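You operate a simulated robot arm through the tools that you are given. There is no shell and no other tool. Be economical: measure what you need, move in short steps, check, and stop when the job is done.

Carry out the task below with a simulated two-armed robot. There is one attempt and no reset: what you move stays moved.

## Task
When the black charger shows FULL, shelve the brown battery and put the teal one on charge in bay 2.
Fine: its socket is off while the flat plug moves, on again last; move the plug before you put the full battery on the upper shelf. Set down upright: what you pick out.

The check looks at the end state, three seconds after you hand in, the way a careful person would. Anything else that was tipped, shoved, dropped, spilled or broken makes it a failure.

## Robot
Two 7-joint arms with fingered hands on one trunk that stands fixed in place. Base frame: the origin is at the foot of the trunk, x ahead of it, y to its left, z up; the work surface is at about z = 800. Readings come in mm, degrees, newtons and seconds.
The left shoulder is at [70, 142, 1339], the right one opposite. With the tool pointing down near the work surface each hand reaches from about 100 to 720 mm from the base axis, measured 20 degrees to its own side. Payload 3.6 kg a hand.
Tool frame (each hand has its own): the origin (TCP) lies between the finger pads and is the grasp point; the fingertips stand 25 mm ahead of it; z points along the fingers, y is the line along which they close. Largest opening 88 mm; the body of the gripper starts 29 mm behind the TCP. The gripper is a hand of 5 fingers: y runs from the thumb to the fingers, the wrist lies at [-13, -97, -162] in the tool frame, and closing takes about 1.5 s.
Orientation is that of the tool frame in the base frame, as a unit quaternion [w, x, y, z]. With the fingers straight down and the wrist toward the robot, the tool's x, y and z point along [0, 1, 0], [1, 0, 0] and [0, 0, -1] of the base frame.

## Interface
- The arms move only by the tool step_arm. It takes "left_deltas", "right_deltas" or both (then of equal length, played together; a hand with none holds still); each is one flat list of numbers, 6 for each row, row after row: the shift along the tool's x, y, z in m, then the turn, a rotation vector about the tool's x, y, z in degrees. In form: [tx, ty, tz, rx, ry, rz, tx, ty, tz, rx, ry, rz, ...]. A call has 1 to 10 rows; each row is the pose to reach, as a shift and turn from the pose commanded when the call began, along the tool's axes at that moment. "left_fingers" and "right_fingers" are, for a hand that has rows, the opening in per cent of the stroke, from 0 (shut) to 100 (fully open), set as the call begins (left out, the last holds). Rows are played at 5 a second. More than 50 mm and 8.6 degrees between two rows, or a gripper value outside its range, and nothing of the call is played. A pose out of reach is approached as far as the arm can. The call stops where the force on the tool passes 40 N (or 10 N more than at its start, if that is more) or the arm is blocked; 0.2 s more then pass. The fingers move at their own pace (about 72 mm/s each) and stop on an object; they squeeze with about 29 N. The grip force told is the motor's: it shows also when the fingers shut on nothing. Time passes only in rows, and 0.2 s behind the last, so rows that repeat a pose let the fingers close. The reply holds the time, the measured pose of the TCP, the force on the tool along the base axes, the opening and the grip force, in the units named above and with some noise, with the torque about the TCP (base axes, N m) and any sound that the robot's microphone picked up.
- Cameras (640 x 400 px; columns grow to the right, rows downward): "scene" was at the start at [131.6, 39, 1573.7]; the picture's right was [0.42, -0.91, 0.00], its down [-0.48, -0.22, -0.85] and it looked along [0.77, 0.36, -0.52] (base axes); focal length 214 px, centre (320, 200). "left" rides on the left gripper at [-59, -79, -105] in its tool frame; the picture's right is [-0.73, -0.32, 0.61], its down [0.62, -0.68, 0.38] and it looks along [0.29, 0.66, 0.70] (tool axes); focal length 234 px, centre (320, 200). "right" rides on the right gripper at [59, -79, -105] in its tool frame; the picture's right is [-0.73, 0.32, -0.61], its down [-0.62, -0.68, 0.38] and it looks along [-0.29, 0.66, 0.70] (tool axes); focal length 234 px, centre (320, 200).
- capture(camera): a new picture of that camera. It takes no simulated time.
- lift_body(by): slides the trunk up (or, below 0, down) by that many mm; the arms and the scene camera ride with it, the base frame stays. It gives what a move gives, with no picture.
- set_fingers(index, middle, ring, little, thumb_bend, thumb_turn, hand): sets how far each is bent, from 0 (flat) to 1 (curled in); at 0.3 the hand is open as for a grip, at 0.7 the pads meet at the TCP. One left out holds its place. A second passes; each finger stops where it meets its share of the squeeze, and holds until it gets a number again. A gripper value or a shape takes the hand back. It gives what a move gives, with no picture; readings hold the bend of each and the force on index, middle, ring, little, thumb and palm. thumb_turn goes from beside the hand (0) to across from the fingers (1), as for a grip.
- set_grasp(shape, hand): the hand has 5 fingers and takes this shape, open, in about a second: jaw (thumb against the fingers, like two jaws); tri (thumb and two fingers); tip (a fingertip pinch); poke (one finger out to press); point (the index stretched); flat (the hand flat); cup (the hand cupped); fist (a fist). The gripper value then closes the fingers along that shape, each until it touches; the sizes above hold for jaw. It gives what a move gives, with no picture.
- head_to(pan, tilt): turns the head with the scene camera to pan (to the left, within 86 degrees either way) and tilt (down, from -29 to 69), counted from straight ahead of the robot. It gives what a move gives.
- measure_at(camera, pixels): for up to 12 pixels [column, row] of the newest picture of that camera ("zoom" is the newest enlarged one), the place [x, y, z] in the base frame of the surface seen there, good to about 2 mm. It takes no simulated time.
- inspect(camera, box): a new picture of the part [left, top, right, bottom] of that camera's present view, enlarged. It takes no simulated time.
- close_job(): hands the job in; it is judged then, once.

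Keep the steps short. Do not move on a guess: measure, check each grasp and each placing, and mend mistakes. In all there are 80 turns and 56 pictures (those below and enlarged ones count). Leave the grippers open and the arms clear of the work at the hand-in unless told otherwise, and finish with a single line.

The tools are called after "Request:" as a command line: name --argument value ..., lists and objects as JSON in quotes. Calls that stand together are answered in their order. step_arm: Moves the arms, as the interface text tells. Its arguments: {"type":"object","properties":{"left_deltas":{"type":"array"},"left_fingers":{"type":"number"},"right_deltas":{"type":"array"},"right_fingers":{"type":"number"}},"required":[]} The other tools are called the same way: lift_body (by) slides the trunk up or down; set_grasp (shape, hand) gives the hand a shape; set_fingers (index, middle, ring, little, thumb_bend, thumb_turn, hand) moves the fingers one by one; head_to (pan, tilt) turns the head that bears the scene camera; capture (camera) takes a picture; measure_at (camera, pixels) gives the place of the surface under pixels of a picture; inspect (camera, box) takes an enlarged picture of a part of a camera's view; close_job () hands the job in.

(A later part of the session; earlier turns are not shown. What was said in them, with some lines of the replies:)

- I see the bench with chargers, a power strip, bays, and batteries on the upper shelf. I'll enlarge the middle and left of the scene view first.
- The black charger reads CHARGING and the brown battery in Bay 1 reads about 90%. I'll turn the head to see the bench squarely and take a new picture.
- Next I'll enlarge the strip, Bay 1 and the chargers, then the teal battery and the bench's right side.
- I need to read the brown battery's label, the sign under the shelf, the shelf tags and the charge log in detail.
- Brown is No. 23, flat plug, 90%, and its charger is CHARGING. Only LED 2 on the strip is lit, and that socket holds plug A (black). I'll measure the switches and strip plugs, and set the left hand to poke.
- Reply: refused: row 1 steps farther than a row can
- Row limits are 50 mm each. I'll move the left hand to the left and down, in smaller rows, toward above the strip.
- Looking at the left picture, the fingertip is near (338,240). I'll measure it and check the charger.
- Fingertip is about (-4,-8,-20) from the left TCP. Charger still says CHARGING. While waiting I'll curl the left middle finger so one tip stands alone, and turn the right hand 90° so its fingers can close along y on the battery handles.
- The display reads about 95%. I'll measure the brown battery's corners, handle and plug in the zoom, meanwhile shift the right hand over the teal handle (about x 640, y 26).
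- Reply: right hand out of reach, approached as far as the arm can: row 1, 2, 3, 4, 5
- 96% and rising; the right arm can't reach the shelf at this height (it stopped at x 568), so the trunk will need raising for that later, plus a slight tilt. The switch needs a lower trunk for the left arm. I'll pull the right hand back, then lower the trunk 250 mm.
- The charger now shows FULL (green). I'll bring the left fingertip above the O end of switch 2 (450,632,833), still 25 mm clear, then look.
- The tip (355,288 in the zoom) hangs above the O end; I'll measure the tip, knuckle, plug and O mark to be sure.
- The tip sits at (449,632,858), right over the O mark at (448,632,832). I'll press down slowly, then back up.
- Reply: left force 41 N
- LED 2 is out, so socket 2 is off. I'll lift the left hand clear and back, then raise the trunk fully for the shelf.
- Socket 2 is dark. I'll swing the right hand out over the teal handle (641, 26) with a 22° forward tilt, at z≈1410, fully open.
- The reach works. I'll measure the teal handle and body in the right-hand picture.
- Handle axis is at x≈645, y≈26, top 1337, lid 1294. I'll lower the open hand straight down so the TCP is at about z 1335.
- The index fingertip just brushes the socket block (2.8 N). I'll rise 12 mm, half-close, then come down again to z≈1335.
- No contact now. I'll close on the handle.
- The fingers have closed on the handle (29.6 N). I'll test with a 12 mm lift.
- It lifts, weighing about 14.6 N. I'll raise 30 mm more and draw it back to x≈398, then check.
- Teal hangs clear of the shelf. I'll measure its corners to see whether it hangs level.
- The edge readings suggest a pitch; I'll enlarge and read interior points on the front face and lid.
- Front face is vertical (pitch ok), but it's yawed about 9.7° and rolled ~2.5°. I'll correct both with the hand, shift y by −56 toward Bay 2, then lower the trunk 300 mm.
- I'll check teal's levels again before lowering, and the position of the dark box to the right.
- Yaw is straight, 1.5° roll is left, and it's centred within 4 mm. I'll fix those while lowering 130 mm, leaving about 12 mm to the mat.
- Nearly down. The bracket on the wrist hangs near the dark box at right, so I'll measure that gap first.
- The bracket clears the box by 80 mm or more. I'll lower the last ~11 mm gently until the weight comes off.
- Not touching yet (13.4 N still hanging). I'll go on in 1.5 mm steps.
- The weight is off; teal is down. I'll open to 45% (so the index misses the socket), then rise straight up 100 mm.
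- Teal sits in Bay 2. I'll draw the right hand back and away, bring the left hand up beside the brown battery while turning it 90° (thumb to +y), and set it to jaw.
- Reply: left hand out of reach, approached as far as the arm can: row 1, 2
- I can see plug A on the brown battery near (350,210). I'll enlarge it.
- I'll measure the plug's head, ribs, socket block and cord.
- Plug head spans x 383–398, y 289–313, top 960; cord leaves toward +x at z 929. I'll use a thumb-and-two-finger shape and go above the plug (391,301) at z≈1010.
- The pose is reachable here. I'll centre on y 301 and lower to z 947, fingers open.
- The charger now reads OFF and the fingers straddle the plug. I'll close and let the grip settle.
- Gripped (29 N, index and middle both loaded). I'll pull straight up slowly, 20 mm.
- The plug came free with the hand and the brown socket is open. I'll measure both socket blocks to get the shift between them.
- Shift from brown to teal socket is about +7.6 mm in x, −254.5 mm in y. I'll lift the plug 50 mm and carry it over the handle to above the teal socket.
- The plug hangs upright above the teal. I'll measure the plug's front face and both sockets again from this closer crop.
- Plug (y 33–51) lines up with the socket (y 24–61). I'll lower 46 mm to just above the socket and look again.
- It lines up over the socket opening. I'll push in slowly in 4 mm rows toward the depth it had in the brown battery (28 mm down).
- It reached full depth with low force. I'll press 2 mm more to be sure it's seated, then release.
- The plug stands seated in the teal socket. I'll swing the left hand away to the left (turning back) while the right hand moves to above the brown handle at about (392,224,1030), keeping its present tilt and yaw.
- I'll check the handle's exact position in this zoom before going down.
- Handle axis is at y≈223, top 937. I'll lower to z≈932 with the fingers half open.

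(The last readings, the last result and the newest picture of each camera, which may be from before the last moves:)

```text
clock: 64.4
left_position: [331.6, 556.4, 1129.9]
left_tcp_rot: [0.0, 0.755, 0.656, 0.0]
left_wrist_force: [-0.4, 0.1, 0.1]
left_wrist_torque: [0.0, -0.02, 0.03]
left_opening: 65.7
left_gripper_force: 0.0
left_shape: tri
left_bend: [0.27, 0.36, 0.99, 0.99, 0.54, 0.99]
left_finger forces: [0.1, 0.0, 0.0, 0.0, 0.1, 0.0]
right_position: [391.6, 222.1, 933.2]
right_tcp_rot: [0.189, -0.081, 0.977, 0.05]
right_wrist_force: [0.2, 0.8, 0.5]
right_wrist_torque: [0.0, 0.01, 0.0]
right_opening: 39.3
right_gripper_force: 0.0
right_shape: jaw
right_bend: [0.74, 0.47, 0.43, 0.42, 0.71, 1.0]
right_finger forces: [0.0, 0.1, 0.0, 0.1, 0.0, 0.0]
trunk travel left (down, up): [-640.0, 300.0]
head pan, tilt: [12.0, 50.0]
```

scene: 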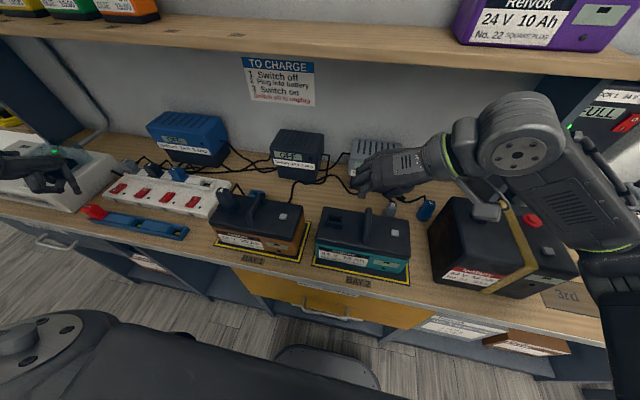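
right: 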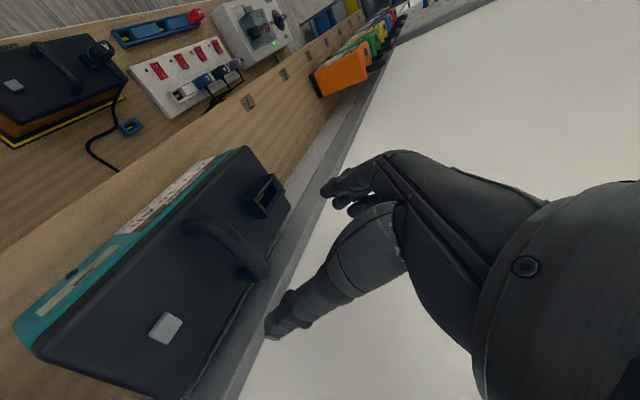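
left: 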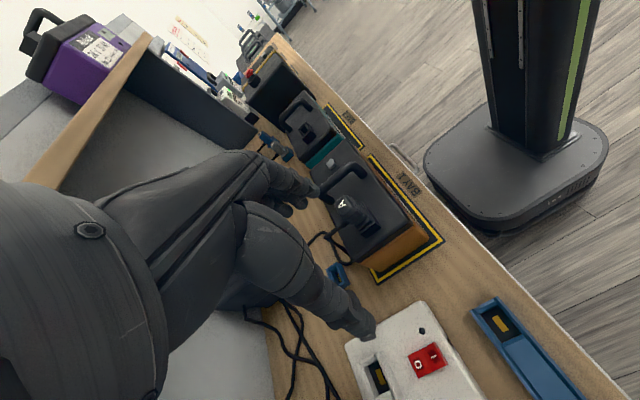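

No contact. I'll close on the handle and then try a 12 mm lift.

Request:
step_arm --right_deltas '[0, 0, 0, 0, 0, 0, 0, 0, 0, 0, 0, 0, 0, 0, 0, 0, 0, 0, 0, 0, 0, 0, 0, 0, 0, 0, 0, 0, 0, 0, 0, 0, 0, 0, 0, 0, 0, 0, 0, 0, 0, 0, 0, 0, 0, 0, 0, 0]' --right_fingers 0

Request:
step_arm --right_deltas '[-0.0015, 0.0003, -0.0037, 0, 0, 0, -0.003, 0.0005, -0.0074, 0, 0, 0, -0.0045, 0.0008, -0.0111, 0, 0, 0, -0.0045, 0.0008, -0.0111, 0, 0, 0]'

Request:
inspect --camera "scene" --box '[180, 130, 340, 270]'

```text
clock: 66.2
left_position: [334.1, 558.5, 1128.2]
left_tcp_rot: [0.0, 0.755, 0.656, -0.001]
left_wrist_force: [0.2, 0.4, -0.1]
left_wrist_torque: [0.0, 0.01, 0.04]
left_opening: 65.7
left_gripper_force: 0.2
left_shape: tri
left_bend: [0.27, 0.36, 0.99, 0.99, 0.54, 0.99]
left_finger forces: [0.0, 0.0, 0.0, 0.0, 0.0, 0.0]
right_position: [392.4, 222.8, 933.1]
right_tcp_rot: [0.187, -0.081, 0.978, 0.05]
right_wrist_force: [-0.6, -0.3, 0.1]
right_wrist_torque: [-0.05, 0.06, -0.02]
right_opening: 3.5
right_gripper_force: 28.6
right_shape: jaw
right_bend: [0.72, 0.71, 0.66, 0.7, 0.73, 1.0]
right_finger forces: [10.4, 5.4, 2.8, 0.0, 26.2, 0.0]
trunk travel left (down, up): [-640.0, 300.0]
head pan, tilt: [12.0, 50.0]
```

```text
clock: 67.2
left_position: [333.7, 557.4, 1129.3]
left_tcp_rot: [0.0, 0.755, 0.656, -0.001]
left_wrist_force: [-0.3, -0.4, 0.4]
left_wrist_torque: [0.01, 0.0, 0.01]
left_opening: 65.9
left_gripper_force: 0.1
left_shape: tri
left_bend: [0.27, 0.36, 0.99, 0.99, 0.54, 0.99]
left_finger forces: [0.0, 0.0, 0.1, 0.0, 0.0, 0.0]
right_position: [392.6, 223.9, 944.1]
right_tcp_rot: [0.188, -0.08, 0.978, 0.049]
right_wrist_force: [0.2, -0.3, -14.9]
right_wrist_torque: [-0.1, 0.02, 0.02]
right_opening: 3.4
right_gripper_force: 29.7
right_shape: jaw
right_bend: [0.72, 0.71, 0.71, 0.7, 0.73, 1.0]
right_finger forces: [11.3, 5.4, 2.9, 0.0, 25.7, 0.0]
trunk travel left (down, up): [-640.0, 300.0]
head pan, tilt: [12.0, 50.0]
```

```text
2.86 times, centred on (260, 200) of scene
```

zoom: 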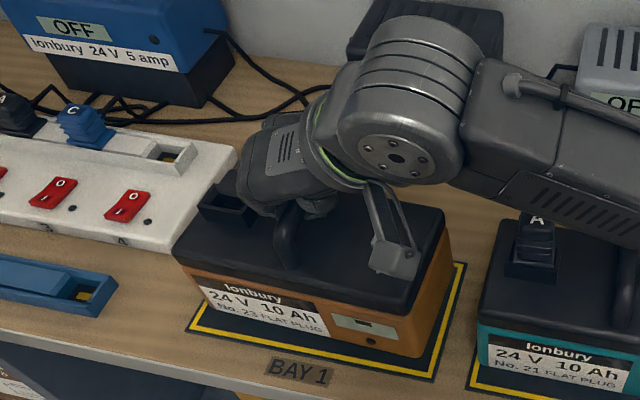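

Lifted cleanly, full weight 14.9 N. I'll check level from this crop.

Request:
measure_at --camera "zoom" --pixels '[[195, 252], [185, 235], [400, 295], [425, 230], [290, 275], [210, 295], [345, 335], [420, 345], [310, 300], [335, 280]]'

```text
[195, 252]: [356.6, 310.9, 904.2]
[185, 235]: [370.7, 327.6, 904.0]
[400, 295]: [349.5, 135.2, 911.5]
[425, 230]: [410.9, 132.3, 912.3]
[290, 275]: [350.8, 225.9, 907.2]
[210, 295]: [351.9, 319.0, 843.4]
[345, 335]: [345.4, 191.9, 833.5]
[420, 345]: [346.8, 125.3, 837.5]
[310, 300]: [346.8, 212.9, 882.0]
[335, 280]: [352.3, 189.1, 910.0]
```

It hangs level except ~2.4° roll and 1.7° yaw. I'll correct that while raising the arm 131 mm, then lift the trunk 300 mm, then look.

Request:
step_arm --right_deltas '[-0.0124, 0.0022, -0.0302, -0.7, -0.1, -0.2, -0.0248, 0.0044, -0.0604, -1.4, -0.2, -0.4, -0.0371, 0.0066, -0.0906, -2.1, -0.3, -0.6, -0.0495, 0.0088, -0.1208, -2.8, -0.3, -0.7, -0.0495, 0.0088, -0.1208, -2.8, -0.3, -0.7]'

Request:
lift_body --by 300

Request:
capture --camera "scene"

```text
clock: 68.4
left_position: [334.4, 558.4, 1129.7]
left_tcp_rot: [0.0, 0.755, 0.656, -0.001]
left_wrist_force: [-0.3, 0.6, 0.5]
left_wrist_torque: [-0.03, 0.01, -0.01]
left_opening: 65.9
left_gripper_force: 0.0
left_shape: tri
left_bend: [0.27, 0.36, 0.99, 0.99, 0.54, 0.99]
left_finger forces: [0.0, 0.0, 0.1, 0.1, 0.0, 0.0]
right_position: [393.1, 223.4, 1074.0]
right_tcp_rot: [0.189, -0.091, 0.975, 0.073]
right_wrist_force: [0.5, 0.6, -14.5]
right_wrist_torque: [-0.08, 0.03, -0.01]
right_opening: 3.5
right_gripper_force: 29.2
right_shape: jaw
right_bend: [0.72, 0.71, 0.71, 0.7, 0.74, 1.0]
right_finger forces: [11.1, 5.5, 2.9, 0.0, 25.6, 0.0]
trunk travel left (down, up): [-640.0, 300.0]
head pan, tilt: [12.0, 50.0]
```

```text
clock: 71.4
left_position: [334.7, 558.5, 1429.0]
left_tcp_rot: [0.0, 0.755, 0.656, -0.001]
left_wrist_force: [-0.4, -0.2, 0.3]
left_wrist_torque: [-0.02, -0.03, -0.01]
left_opening: 65.9
left_gripper_force: 0.0
left_shape: tri
left_bend: [0.27, 0.36, 0.99, 0.99, 0.54, 0.99]
left_finger forces: [0.0, 0.1, 0.0, 0.0, 0.0, 0.0]
right_position: [393.8, 225.9, 1374.5]
right_tcp_rot: [0.188, -0.092, 0.975, 0.073]
right_wrist_force: [-0.7, -0.1, -14.6]
right_wrist_torque: [-0.09, 0.05, 0.0]
right_opening: 3.8
right_gripper_force: 28.6
right_shape: jaw
right_bend: [0.72, 0.71, 0.71, 0.7, 0.74, 1.0]
right_finger forces: [10.9, 5.6, 2.8, 0.0, 25.5, 0.1]
trunk travel left (down, up): [-940.0, 0.0]
head pan, tilt: [12.0, 50.0]
```

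```text
9 pictures are left
```

scene: 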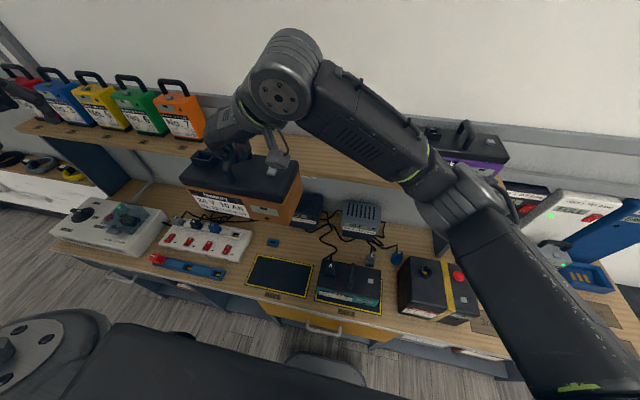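

I'll read the battery's level and the shelf's front edge and the purple battery's left side.

Request:
measure_at --camera "scene" --pixels '[[190, 178], [285, 195], [292, 180], [205, 163], [195, 205], [290, 215], [262, 212], [345, 170], [355, 172], [442, 160], [430, 135], [340, 150]]'

```text
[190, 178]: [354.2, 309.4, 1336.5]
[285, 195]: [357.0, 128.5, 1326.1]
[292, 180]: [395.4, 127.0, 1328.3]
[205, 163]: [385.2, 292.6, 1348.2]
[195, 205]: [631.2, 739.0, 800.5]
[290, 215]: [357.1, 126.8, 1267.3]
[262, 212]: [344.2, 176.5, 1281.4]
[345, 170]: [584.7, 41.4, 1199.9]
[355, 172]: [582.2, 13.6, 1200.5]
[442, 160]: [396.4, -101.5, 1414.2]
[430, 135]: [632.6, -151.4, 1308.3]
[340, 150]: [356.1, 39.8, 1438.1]
```

It's now ~3° high on the left, so I'll take out 2.5°, shift to y≈80 and carry it forward over the shelf to x≈630 with ~40 mm clearance.

Request:
step_arm --right_deltas '[0.0055, -0.0352, -0.0064, 0.6, 0.1, -0.2, 0.011, -0.0705, -0.0129, 1.2, 0.3, -0.4, 0.0165, -0.1057, -0.0193, 1.8, 0.4, -0.6, 0.022, -0.1409, -0.0257, 2.28, 0.52, -0.88, -0.014, -0.1491, -0.0118, 2.28, 0.52, -0.88, -0.05, -0.1573, 0.0022, 2.28, 0.52, -0.88, -0.086, -0.1654, 0.0162, 2.28, 0.52, -0.88, -0.122, -0.1736, 0.0301, 2.28, 0.52, -0.88, -0.1581, -0.1818, 0.0441, 2.28, 0.52, -0.88, -0.1941, -0.19, 0.058, 2.28, 0.52, -0.88]'

Request:
inspect --camera "scene" --box '[250, 60, 450, 200]'

```text
clock: 73.6
left_position: [337.5, 559.1, 1428.0]
left_tcp_rot: [0.0, 0.754, 0.656, -0.002]
left_wrist_force: [0.3, -0.1, -0.3]
left_wrist_torque: [0.01, -0.04, -0.01]
left_opening: 65.7
left_gripper_force: 0.1
left_shape: tri
left_bend: [0.27, 0.36, 0.99, 0.99, 0.54, 0.99]
left_finger forces: [0.1, 0.0, 0.1, 0.0, 0.0, 0.1]
right_position: [633.4, 81.4, 1373.1]
right_tcp_rot: [0.187, -0.096, 0.976, 0.051]
right_wrist_force: [1.9, -0.2, -13.9]
right_wrist_torque: [-0.08, -0.02, -0.02]
right_opening: 3.9
right_gripper_force: 29.7
right_shape: jaw
right_bend: [0.72, 0.71, 0.7, 0.7, 0.75, 1.0]
right_finger forces: [10.7, 3.9, 2.7, 0.1, 25.4, 0.0]
trunk travel left (down, up): [-940.0, 0.0]
head pan, tilt: [12.0, 50.0]
```

```text
2.86 times, centred on (350, 130) of scene
```

zoom: 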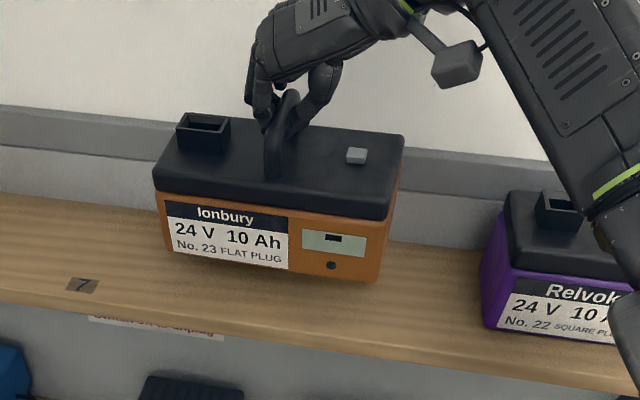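

Request:
measure_at --camera "zoom" --pixels '[[170, 180], [375, 205], [385, 150], [165, 215], [370, 240], [175, 240], [365, 270], [270, 195], [470, 380], [490, 290], [330, 265], [200, 275]]'

```text
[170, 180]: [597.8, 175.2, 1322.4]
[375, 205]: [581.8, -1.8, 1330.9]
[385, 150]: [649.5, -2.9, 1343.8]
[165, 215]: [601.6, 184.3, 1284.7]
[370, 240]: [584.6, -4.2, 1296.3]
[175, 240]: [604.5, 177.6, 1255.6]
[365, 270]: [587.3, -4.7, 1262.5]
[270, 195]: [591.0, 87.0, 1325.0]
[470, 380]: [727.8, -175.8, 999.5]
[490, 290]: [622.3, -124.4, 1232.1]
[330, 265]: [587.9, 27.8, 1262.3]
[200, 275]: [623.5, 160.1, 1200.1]
```

It's slightly yawed (5°), rolled (2.7°) and pitched (~5°) from the swing. I'll correct all three, lower 12 mm and let it settle.

Request:
step_arm --right_deltas '[0.0022, -0.0004, 0.0055, -2.4, 1.9, -1.6, 0.0045, -0.0008, 0.0111, -4.8, 3.7, -3.2, 0.0045, -0.0008, 0.0111, -4.8, 3.7, -3.2, 0.0045, -0.0008, 0.0111, -4.8, 3.7, -3.2, 0.0045, -0.0008, 0.0111, -4.8, 3.7, -3.2]'

Request:
inspect --camera "scene" --box '[250, 60, 450, 200]'

Request:
measure_at --camera "zoom" --pixels '[[175, 185], [370, 205], [385, 160], [170, 225], [370, 245], [180, 250], [365, 280], [270, 205], [170, 165], [320, 150], [320, 180]]'

```text
clock: 74.8
left_position: [335.2, 557.2, 1428.6]
left_tcp_rot: [0.001, 0.755, 0.656, -0.002]
left_wrist_force: [0.0, 0.6, 0.5]
left_wrist_torque: [0.02, -0.01, -0.04]
left_opening: 65.7
left_gripper_force: 0.1
left_shape: tri
left_bend: [0.27, 0.36, 0.99, 0.99, 0.54, 0.99]
left_finger forces: [0.0, 0.1, 0.0, 0.1, 0.0, 0.0]
right_position: [630.3, 78.5, 1363.9]
right_tcp_rot: [0.152, -0.132, 0.976, 0.085]
right_wrist_force: [-0.3, 0.3, -13.4]
right_wrist_torque: [-0.05, 0.02, 0.01]
right_opening: 3.6
right_gripper_force: 28.1
right_shape: jaw
right_bend: [0.72, 0.71, 0.7, 0.7, 0.75, 1.0]
right_finger forces: [10.6, 4.5, 3.3, 0.0, 25.8, 0.0]
trunk travel left (down, up): [-940.0, 0.0]
head pan, tilt: [12.0, 50.0]
```

```text
2.86 times, centred on (350, 130) of scene
```

zoom: 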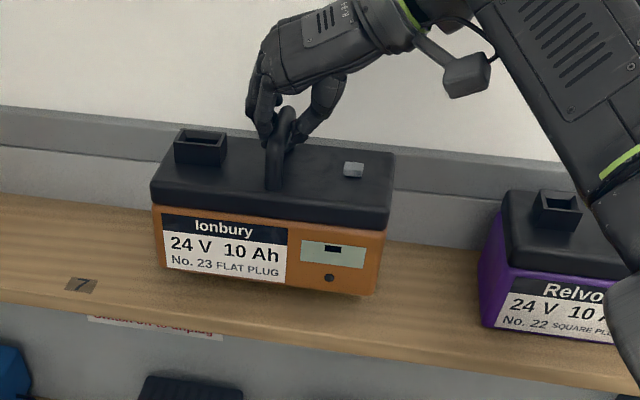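

```text
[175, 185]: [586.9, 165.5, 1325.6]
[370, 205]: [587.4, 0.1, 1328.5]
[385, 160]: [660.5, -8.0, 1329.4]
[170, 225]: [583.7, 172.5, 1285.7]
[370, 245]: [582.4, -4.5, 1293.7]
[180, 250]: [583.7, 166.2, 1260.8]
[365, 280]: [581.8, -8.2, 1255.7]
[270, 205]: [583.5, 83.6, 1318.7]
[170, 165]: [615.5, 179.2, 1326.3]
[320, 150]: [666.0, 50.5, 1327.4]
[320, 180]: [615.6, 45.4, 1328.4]
```

Level within 1° now, bottom ≈33 mm above the shelf. I'll lower 28 mm, slowing down.

Request:
step_arm --right_deltas '[0.0032, -0.0013, 0.0094, 0, 0, 0, 0.0064, -0.0025, 0.0188, 0, 0, 0, 0.008, -0.0031, 0.0235, 0, 0, 0, 0.0089, -0.0035, 0.0263, 0, 0, 0, 0.0089, -0.0035, 0.0263, 0, 0, 0]'

Request:
step_arm --right_deltas '[0.0006, -0.0002, 0.0019, 0, 0, 0, 0.001, -0.0004, 0.0028, 0, 0, 0, 0.0013, -0.0005, 0.0038, 0, 0, 0, 0.0013, -0.0005, 0.0038, 0, 0, 0]'

```text
clock: 76.0
left_position: [334.6, 557.0, 1428.9]
left_tcp_rot: [-0.001, 0.754, 0.657, -0.001]
left_wrist_force: [-0.2, 0.0, -0.7]
left_wrist_torque: [0.01, 0.0, -0.01]
left_opening: 65.9
left_gripper_force: 0.0
left_shape: tri
left_bend: [0.27, 0.36, 0.99, 0.99, 0.54, 0.99]
left_finger forces: [0.0, 0.0, 0.0, 0.0, 0.1, 0.0]
right_position: [631.8, 78.4, 1334.9]
right_tcp_rot: [0.153, -0.132, 0.976, 0.084]
right_wrist_force: [0.8, -1.1, -14.2]
right_wrist_torque: [-0.12, 0.04, 0.03]
right_opening: 4.0
right_gripper_force: 28.9
right_shape: jaw
right_bend: [0.72, 0.71, 0.7, 0.7, 0.75, 1.0]
right_finger forces: [10.5, 4.5, 3.5, 0.1, 25.2, 0.1]
trunk travel left (down, up): [-940.0, 0.0]
head pan, tilt: [12.0, 50.0]
```

```text
clock: 77.0
left_position: [334.5, 556.8, 1428.9]
left_tcp_rot: [0.0, 0.755, 0.656, -0.002]
left_wrist_force: [-0.4, 0.1, 0.0]
left_wrist_torque: [-0.04, -0.02, -0.01]
left_opening: 65.8
left_gripper_force: 0.0
left_shape: tri
left_bend: [0.27, 0.36, 0.99, 0.99, 0.54, 0.99]
left_finger forces: [0.0, 0.1, 0.0, 0.1, 0.1, 0.1]
right_position: [629.6, 78.1, 1331.2]
right_tcp_rot: [0.153, -0.132, 0.976, 0.084]
right_wrist_force: [0.3, -0.5, -13.0]
right_wrist_torque: [-0.02, 0.04, -0.01]
right_opening: 3.9
right_gripper_force: 28.7
right_shape: jaw
right_bend: [0.72, 0.71, 0.7, 0.7, 0.75, 1.0]
right_finger forces: [9.9, 4.1, 3.2, 0.0, 25.6, 0.1]
trunk travel left (down, up): [-940.0, 0.0]
head pan, tilt: [12.0, 50.0]
```

Just about to touch. I'll go on in 1 mm steps.

Request:
step_arm --right_deltas '[0.0003, -0.0001, 0.0009, 0, 0, 0, 0.0006, -0.0002, 0.0019, 0, 0, 0, 0.0006, -0.0002, 0.0019, 0, 0, 0]'

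```text
clock: 77.8
left_position: [334.8, 556.8, 1429.3]
left_tcp_rot: [0.0, 0.755, 0.656, 0.0]
left_wrist_force: [-0.2, -0.9, -0.4]
left_wrist_torque: [0.02, 0.0, 0.0]
left_opening: 65.8
left_gripper_force: 0.1
left_shape: tri
left_bend: [0.27, 0.36, 0.99, 0.99, 0.54, 0.99]
left_finger forces: [0.0, 0.0, 0.0, 0.1, 0.0, 0.1]
right_position: [629.4, 78.2, 1328.9]
right_tcp_rot: [0.153, -0.131, 0.976, 0.085]
right_wrist_force: [3.4, -0.2, -2.2]
right_wrist_torque: [0.03, 0.04, -0.02]
right_opening: 4.0
right_gripper_force: 29.5
right_shape: jaw
right_bend: [0.72, 0.71, 0.7, 0.7, 0.75, 1.0]
right_finger forces: [8.8, 3.2, 2.7, 0.0, 23.8, 0.0]
trunk travel left (down, up): [-940.0, 0.0]
head pan, tilt: [12.0, 50.0]
```

Weight mostly off. One more mm, then open to 45% and rise 70 mm.

Request:
step_arm --right_deltas '[0.0003, -0.0001, 0.0008, 0, 0, 0, 0.0003, -0.0001, 0.0008, 0, 0, 0]'

Request:
step_arm --right_deltas '[0, 0, 0, 0, 0, 0, 0, 0, 0, 0, 0, 0, 0, 0, 0, 0, 0, 0, 0, 0, 0, 0, 0, 0, -0.0048, 0.0019, -0.0141, 0, 0, 0, -0.0127, 0.005, -0.0376, 0, 0, 0, -0.0223, 0.0088, -0.0658, 0, 0, 0]' --right_fingers 45

Request:
inspect --camera "scene" --box '[250, 60, 450, 200]'

Request:
measure_at --camera "zoom" --pixels '[[175, 200], [370, 225], [385, 180], [170, 250], [370, 270], [320, 170], [320, 200]]'

```text
clock: 78.4
left_position: [335.2, 557.0, 1429.6]
left_tcp_rot: [-0.001, 0.755, 0.656, -0.001]
left_wrist_force: [0.3, -0.1, 0.5]
left_wrist_torque: [-0.01, 0.05, -0.02]
left_opening: 65.4
left_gripper_force: 0.1
left_shape: tri
left_bend: [0.27, 0.36, 0.99, 0.99, 0.54, 0.99]
left_finger forces: [0.0, 0.0, 0.0, 0.0, 0.1, 0.0]
right_position: [628.6, 77.0, 1328.9]
right_tcp_rot: [0.153, -0.132, 0.976, 0.085]
right_wrist_force: [4.0, -0.4, 1.2]
right_wrist_torque: [-0.02, 0.03, -0.06]
right_opening: 3.9
right_gripper_force: 28.3
right_shape: jaw
right_bend: [0.72, 0.71, 0.7, 0.7, 0.76, 1.0]
right_finger forces: [8.6, 3.0, 2.6, 0.5, 22.5, 0.0]
trunk travel left (down, up): [-940.0, 0.0]
head pan, tilt: [12.0, 50.0]
```

```text
clock: 80.0
left_position: [331.0, 556.7, 1430.2]
left_tcp_rot: [0.0, 0.755, 0.656, -0.001]
left_wrist_force: [0.2, 0.6, 0.1]
left_wrist_torque: [-0.04, -0.02, -0.01]
left_opening: 65.8
left_gripper_force: 0.2
left_shape: tri
left_bend: [0.27, 0.36, 0.99, 0.99, 0.54, 0.99]
left_finger forces: [0.1, 0.0, 0.1, 0.1, 0.0, 0.0]
right_position: [627.5, 78.8, 1400.1]
right_tcp_rot: [0.154, -0.132, 0.976, 0.084]
right_wrist_force: [0.0, -0.6, 0.4]
right_wrist_torque: [-0.03, -0.01, -0.03]
right_opening: 39.3
right_gripper_force: 0.1
right_shape: jaw
right_bend: [0.74, 0.47, 0.43, 0.42, 0.71, 1.0]
right_finger forces: [0.1, 0.1, 0.1, 0.0, 0.0, 0.1]
trunk travel left (down, up): [-940.0, 0.0]
head pan, tilt: [12.0, 50.0]
```

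```text
2.86 times, centred on (350, 130) of scene
```

zoom: 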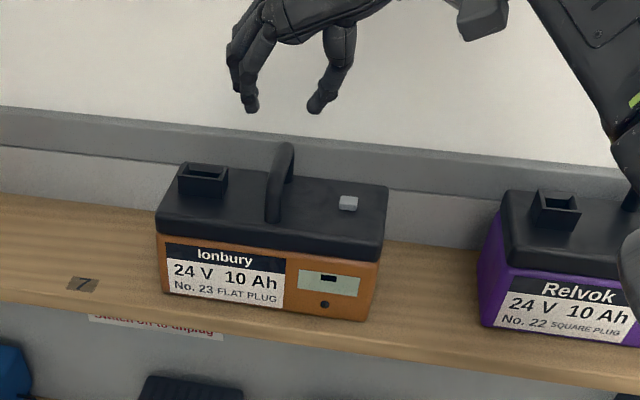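

```text
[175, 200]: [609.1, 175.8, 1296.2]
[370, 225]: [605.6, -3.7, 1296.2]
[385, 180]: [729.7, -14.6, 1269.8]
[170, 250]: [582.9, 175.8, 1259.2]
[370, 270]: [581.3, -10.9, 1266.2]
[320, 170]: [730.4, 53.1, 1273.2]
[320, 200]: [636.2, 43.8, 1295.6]
```

Brown is upright on the shelf. I'll pull the right hand back out of the way, lower the trunk 315 mm, and shape the left hand for poking.

Request:
step_arm --right_deltas '[0.0403, -0.0029, -0.0141, 0, 0, 0, 0.0805, -0.0059, -0.0281, 0, 0, 0, 0.1208, -0.0088, -0.0422, 0, 0, 0, 0.161, -0.0118, -0.0562, 0, 0, 0, 0.2013, -0.0147, -0.0703, 0, 0, 0, 0.2415, -0.0176, -0.0843, 0, 0, 0, 0.2818, -0.0206, -0.0984, 0, 0, 0, 0.322, -0.0235, -0.1124, 0, 0, 0]'

Request:
set_grasp --hand "left" --shape "poke"

Request:
set_fingers --hand "left" --middle 1.0

Request:
step_arm --left_deltas '[0, 0, 0, 0, 0, -8, 0, 0, 0, 0, 0, -8]'

Request:
lift_body --by -315

```text
clock: 81.8
left_position: [331.7, 556.5, 1430.0]
left_tcp_rot: [0.0, 0.755, 0.656, 0.0]
left_wrist_force: [-0.4, 0.5, -1.0]
left_wrist_torque: [0.01, -0.02, -0.02]
left_opening: 65.8
left_gripper_force: 0.0
left_shape: tri
left_bend: [0.27, 0.36, 0.99, 0.99, 0.54, 0.99]
left_finger forces: [0.0, 0.0, 0.0, 0.0, 0.0, 0.0]
right_position: [307.6, -44.3, 1398.0]
right_tcp_rot: [0.154, -0.132, 0.976, 0.085]
right_wrist_force: [0.1, -0.3, -0.4]
right_wrist_torque: [0.05, -0.02, -0.01]
right_opening: 39.2
right_gripper_force: 0.1
right_shape: jaw
right_bend: [0.74, 0.47, 0.43, 0.42, 0.71, 1.0]
right_finger forces: [0.1, 0.0, 0.0, 0.0, 0.1, 0.1]
trunk travel left (down, up): [-940.0, 0.0]
head pan, tilt: [12.0, 50.0]
```

```text
clock: 82.7
left_position: [333.4, 558.6, 1430.3]
left_tcp_rot: [-0.001, 0.755, 0.656, 0.0]
left_wrist_force: [0.2, -0.8, 0.9]
left_wrist_torque: [-0.04, 0.02, 0.02]
left_opening: 0.0
left_gripper_force: 0.0
left_shape: poke
left_bend: [0.7, 0.7, 0.99, 0.99, 1.0, 1.0]
left_finger forces: [0.0, 0.1, 0.1, 0.0, 0.1, 0.0]
right_position: [311.2, -42.9, 1398.1]
right_tcp_rot: [0.153, -0.132, 0.976, 0.084]
right_wrist_force: [-0.3, -1.2, -0.1]
right_wrist_torque: [-0.06, 0.0, 0.02]
right_opening: 39.4
right_gripper_force: 0.1
right_shape: jaw
right_bend: [0.74, 0.47, 0.43, 0.42, 0.71, 1.0]
right_finger forces: [0.0, 0.1, 0.0, 0.0, 0.0, 0.1]
trunk travel left (down, up): [-940.0, 0.0]
head pan, tilt: [12.0, 50.0]
```

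```text
clock: 83.7
left_position: [332.6, 557.7, 1430.9]
left_tcp_rot: [-0.001, 0.755, 0.655, 0.001]
left_wrist_force: [-0.1, 0.5, 0.3]
left_wrist_torque: [-0.02, 0.01, 0.0]
left_opening: 22.5
left_gripper_force: 0.0
left_shape: fingers
left_bend: [0.7, 1.0, 0.99, 0.99, 1.0, 1.0]
left_finger forces: [0.0, 0.0, 0.0, 0.1, 0.0, 0.1]
right_position: [309.1, -42.3, 1397.5]
right_tcp_rot: [0.153, -0.132, 0.976, 0.084]
right_wrist_force: [0.0, -0.8, 0.1]
right_wrist_torque: [-0.01, -0.03, 0.02]
right_opening: 39.0
right_gripper_force: 0.0
right_shape: jaw
right_bend: [0.74, 0.47, 0.43, 0.42, 0.71, 1.0]
right_finger forces: [0.1, 0.0, 0.0, 0.0, 0.1, 0.1]
trunk travel left (down, up): [-940.0, 0.0]
head pan, tilt: [12.0, 50.0]
```

```text
clock: 84.3
left_position: [331.3, 556.6, 1431.1]
left_tcp_rot: [0.0, 0.707, 0.707, -0.001]
left_wrist_force: [-0.2, -0.5, 1.7]
left_wrist_torque: [0.0, -0.01, 0.01]
left_opening: 22.6
left_gripper_force: 0.1
left_shape: fingers
left_bend: [0.7, 1.0, 0.99, 0.99, 1.0, 1.0]
left_finger forces: [0.0, 0.0, 0.0, 0.0, 0.1, 0.0]
right_position: [309.8, -42.1, 1398.2]
right_tcp_rot: [0.153, -0.132, 0.976, 0.084]
right_wrist_force: [0.5, -0.7, 0.0]
right_wrist_torque: [-0.02, -0.01, 0.01]
right_opening: 39.3
right_gripper_force: 0.0
right_shape: jaw
right_bend: [0.74, 0.47, 0.43, 0.42, 0.71, 1.0]
right_finger forces: [0.0, 0.0, 0.1, 0.0, 0.0, 0.1]
trunk travel left (down, up): [-940.0, 0.0]
head pan, tilt: [12.0, 50.0]
```

```text
clock: 87.4
left_position: [331.5, 556.6, 1115.9]
left_tcp_rot: [0.0, 0.707, 0.707, 0.0]
left_wrist_force: [-0.2, -0.3, -0.4]
left_wrist_torque: [0.01, 0.0, 0.01]
left_opening: 22.6
left_gripper_force: 0.0
left_shape: fingers
left_bend: [0.7, 1.0, 0.99, 0.99, 1.0, 1.0]
left_finger forces: [0.0, 0.0, 0.0, 0.0, 0.0, 0.1]
right_position: [309.1, -42.4, 1081.8]
right_tcp_rot: [0.154, -0.132, 0.976, 0.084]
right_wrist_force: [0.8, -0.3, 0.3]
right_wrist_torque: [0.01, 0.01, -0.01]
right_opening: 39.2
right_gripper_force: 0.0
right_shape: jaw
right_bend: [0.74, 0.47, 0.43, 0.42, 0.71, 1.0]
right_finger forces: [0.0, 0.1, 0.0, 0.1, 0.1, 0.0]
trunk travel left (down, up): [-625.0, 315.0]
head pan, tilt: [12.0, 50.0]
```

Now I'll bring the left fingertip over the I end of switch 2 (426,631), tip about 28 mm above it.

Request:
step_arm --left_deltas '[0.016, 0.02, 0.032, 0, 0, 0, 0.032, 0.04, 0.064, 0, 0, 0, 0.048, 0.06, 0.096, 0, 0, 0, 0.064, 0.08, 0.13, 0, 0, 0, 0.082, 0.098, 0.165, 0, 0, 0, 0.082, 0.098, 0.205, 0, 0, 0, 0.082, 0.098, 0.238, 0, 0, 0, 0.082, 0.098, 0.238, 0, 0, 0]'

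Request:
inspect --camera "left" --box '[230, 130, 430, 290]'

Request:
measure_at --camera "zoom" --pixels '[[352, 288], [345, 275], [315, 320], [355, 280], [265, 185]]'

```text
clock: 89.2
left_position: [431.3, 640.6, 875.3]
left_tcp_rot: [0.0, 0.707, 0.707, 0.0]
left_wrist_force: [0.0, -0.8, -1.0]
left_wrist_torque: [0.01, 0.03, -0.03]
left_opening: 22.4
left_gripper_force: 0.0
left_shape: fingers
left_bend: [0.7, 1.0, 0.99, 0.99, 1.0, 1.0]
left_finger forces: [0.0, 0.1, 0.1, 0.0, 0.0, 0.0]
right_position: [309.4, -42.2, 1083.8]
right_tcp_rot: [0.153, -0.132, 0.976, 0.083]
right_wrist_force: [-0.3, 0.2, 0.8]
right_wrist_torque: [-0.04, -0.01, -0.01]
right_opening: 39.4
right_gripper_force: 0.2
right_shape: jaw
right_bend: [0.74, 0.47, 0.43, 0.42, 0.71, 1.0]
right_finger forces: [0.1, 0.0, 0.0, 0.1, 0.0, 0.1]
trunk travel left (down, up): [-625.0, 315.0]
head pan, tilt: [12.0, 50.0]
```

```text
2.50 times, centred on (330, 210) of left
```

zoom: 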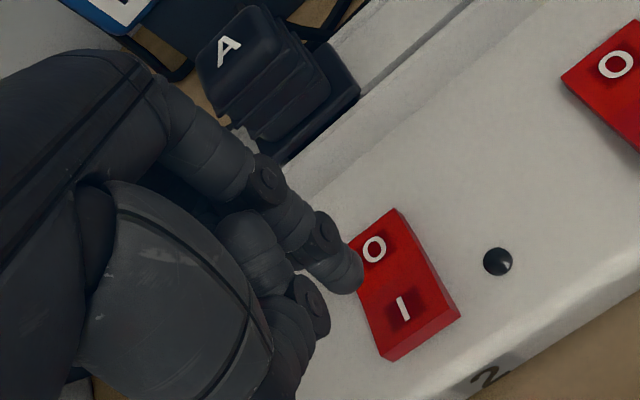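

```text
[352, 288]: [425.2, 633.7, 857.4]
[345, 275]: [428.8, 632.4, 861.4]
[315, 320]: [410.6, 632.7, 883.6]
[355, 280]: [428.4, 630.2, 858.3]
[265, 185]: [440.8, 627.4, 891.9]
```

Tip is at (426,632,857), right over the I mark of switch 2. I'll press down until it clicks over.

Request:
step_arm --left_deltas '[0, -0.001, 0.015, 0, 0, 0, 0, -0.001, 0.021, 0, 0, 0, 0, -0.001, 0.025, 0, 0, 0, 0, -0.001, 0.028, 0, 0, 0, 0, -0.001, 0.031, 0, 0, 0]'

Request:
step_arm --left_deltas '[0, 0, -0.04, 0, 0, 0, 0, 0, -0.08, 0, 0, 0, 0, -0.03, -0.11, 0, 0, 0, 0, -0.07, -0.13, 0, 0, 0, 0, -0.11, -0.15, 0, 0, 0]'

Request:
capture --camera "scene"

```text
clock: 90.4
left_position: [429.2, 636.5, 851.1]
left_tcp_rot: [0.0, 0.707, 0.707, 0.005]
left_wrist_force: [5.5, 0.4, 28.7]
left_wrist_torque: [-0.05, 0.06, 0.03]
left_opening: 19.1
left_gripper_force: 13.6
left_shape: fingers
left_bend: [0.7, 1.0, 0.99, 0.99, 1.0, 1.0]
left_finger forces: [27.8, 0.0, 0.1, 0.0, 0.0, 0.0]
right_position: [307.3, -46.0, 1084.0]
right_tcp_rot: [0.155, -0.132, 0.975, 0.085]
right_wrist_force: [0.9, 0.6, 0.5]
right_wrist_torque: [0.0, -0.03, -0.02]
right_opening: 39.0
right_gripper_force: 0.0
right_shape: jaw
right_bend: [0.74, 0.47, 0.43, 0.42, 0.71, 1.0]
right_finger forces: [0.0, 0.0, 0.1, 0.0, 0.1, 0.0]
trunk travel left (down, up): [-625.0, 315.0]
head pan, tilt: [12.0, 50.0]
```

```text
clock: 91.6
left_position: [318.9, 640.4, 996.8]
left_tcp_rot: [0.0, 0.707, 0.707, 0.001]
left_wrist_force: [0.5, -1.3, 0.5]
left_wrist_torque: [0.0, -0.01, -0.01]
left_opening: 22.5
left_gripper_force: 0.0
left_shape: fingers
left_bend: [0.7, 1.0, 0.99, 0.99, 1.0, 1.0]
left_finger forces: [0.0, 0.1, 0.1, 0.0, 0.0, 0.1]
right_position: [307.4, -43.1, 1083.3]
right_tcp_rot: [0.154, -0.132, 0.976, 0.084]
right_wrist_force: [0.6, 0.8, 0.3]
right_wrist_torque: [-0.01, 0.01, -0.01]
right_opening: 39.4
right_gripper_force: 0.0
right_shape: jaw
right_bend: [0.74, 0.47, 0.43, 0.42, 0.71, 1.0]
right_finger forces: [0.1, 0.0, 0.1, 0.1, 0.0, 0.0]
trunk travel left (down, up): [-625.0, 315.0]
head pan, tilt: [12.0, 50.0]
```

```text
4 pictures are left
```

scene: 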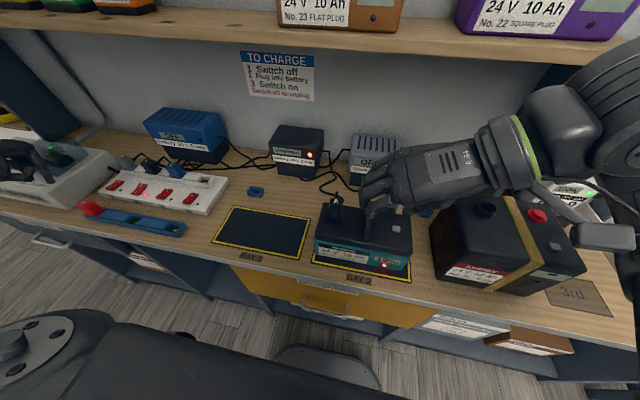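

The charger's lamp is lit amber again and the teal's display is on. I'll enlarge to confirm, open both hands, and raise the trunk so the arms are clear.

Request:
lift_body --by 250

Request:
set_grasp --hand "left" --shape "jaw"

Request:
step_arm --right_deltas '[0.02, -0.02, 0, 0, 0, 0, 0.04, -0.05, -0.01, 0, 0, 0, 0.06, -0.09, -0.01, 0, 0, 0, 0.06, -0.13, -0.01, 0, 0, 0, 0.06, -0.13, -0.01, 0, 0, 0]' --right_fingers 100

Request:
inspect --camera "scene" --box '[150, 190, 410, 320]'

Request:
capture --camera "scene"

```text
clock: 94.2
left_position: [319.7, 641.0, 1245.7]
left_tcp_rot: [0.001, 0.708, 0.707, 0.0]
left_wrist_force: [-0.9, 0.4, 0.1]
left_wrist_torque: [-0.02, 0.01, 0.0]
left_opening: 22.8
left_gripper_force: 0.0
left_shape: fingers
left_bend: [0.7, 1.0, 0.99, 0.99, 1.0, 1.0]
left_finger forces: [0.1, 0.0, 0.1, 0.1, 0.0, 0.0]
right_position: [309.7, -41.3, 1333.5]
right_tcp_rot: [0.153, -0.132, 0.976, 0.084]
right_wrist_force: [0.1, -0.4, 0.0]
right_wrist_torque: [-0.04, -0.01, 0.01]
right_opening: 39.0
right_gripper_force: 0.0
right_shape: jaw
right_bend: [0.74, 0.47, 0.43, 0.42, 0.71, 1.0]
right_finger forces: [0.1, 0.0, 0.1, 0.1, 0.0, 0.0]
trunk travel left (down, up): [-875.0, 65.0]
head pan, tilt: [12.0, 50.0]
```

```text
clock: 95.1
left_position: [319.3, 641.0, 1246.9]
left_tcp_rot: [0.0, 0.707, 0.707, 0.0]
left_wrist_force: [-0.6, 0.8, 0.3]
left_wrist_torque: [-0.01, 0.0, -0.01]
left_opening: 88.0
left_gripper_force: 0.0
left_shape: jaw
left_bend: [0.3, 0.3, 0.3, 0.3, 0.3, 0.98]
left_finger forces: [0.0, 0.0, 0.0, 0.0, 0.0, 0.0]
right_position: [308.8, -42.2, 1333.8]
right_tcp_rot: [0.154, -0.132, 0.976, 0.084]
right_wrist_force: [0.4, -0.2, 0.7]
right_wrist_torque: [0.0, -0.03, 0.0]
right_opening: 39.2
right_gripper_force: 0.1
right_shape: jaw
right_bend: [0.74, 0.47, 0.43, 0.42, 0.71, 1.0]
right_finger forces: [0.0, 0.1, 0.0, 0.0, 0.1, 0.0]
trunk travel left (down, up): [-875.0, 65.0]
head pan, tilt: [12.0, 50.0]
```

```text
clock: 96.3
left_position: [319.7, 641.3, 1246.9]
left_tcp_rot: [0.0, 0.708, 0.707, 0.0]
left_wrist_force: [-0.1, 0.7, -0.7]
left_wrist_torque: [0.0, 0.0, -0.01]
left_opening: 88.2
left_gripper_force: 0.1
left_shape: jaw
left_bend: [0.3, 0.3, 0.3, 0.3, 0.3, 0.98]
left_finger forces: [0.1, 0.1, 0.1, 0.0, 0.1, 0.0]
right_position: [288.3, -183.0, 1305.0]
right_tcp_rot: [0.153, -0.133, 0.976, 0.084]
right_wrist_force: [-0.7, 0.3, -0.5]
right_wrist_torque: [0.0, 0.04, -0.01]
right_opening: 87.8
right_gripper_force: 0.0
right_shape: jaw
right_bend: [0.3, 0.3, 0.3, 0.3, 0.3, 0.98]
right_finger forces: [0.1, 0.1, 0.1, 0.0, 0.1, 0.1]
trunk travel left (down, up): [-875.0, 65.0]
head pan, tilt: [12.0, 50.0]
```

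```text
2.46 times, centred on (280, 255) of scene
```

zoom: 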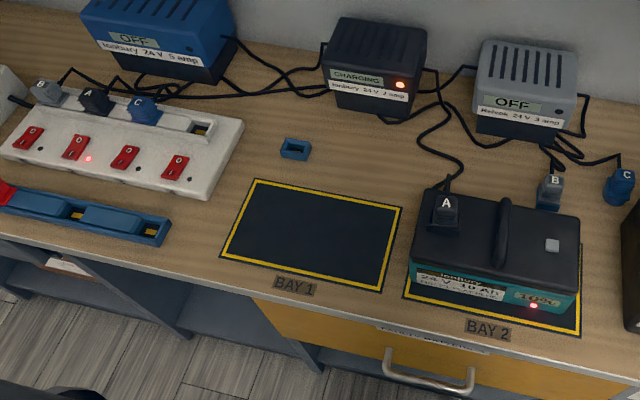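

```text
2 pictures are left
```

scene: 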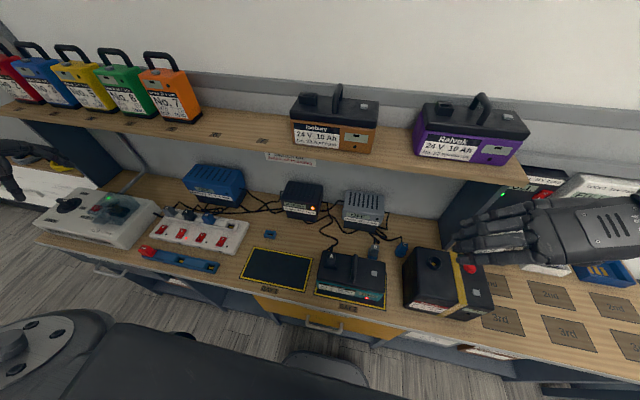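

The black charger shows CHARGING, teal (Bay 2) reads 10% with plug A in, LED 2 is lit, brown stands on the upper shelf, and the arms are clear with open hands. Handing in.

Request:
close_job

```text
The job is handed in.
```

The job is handed in: after the charger showed FULL, the brown battery went upright onto the upper shelf, and the teal one is charging in bay 2 with its socket switched back on last.
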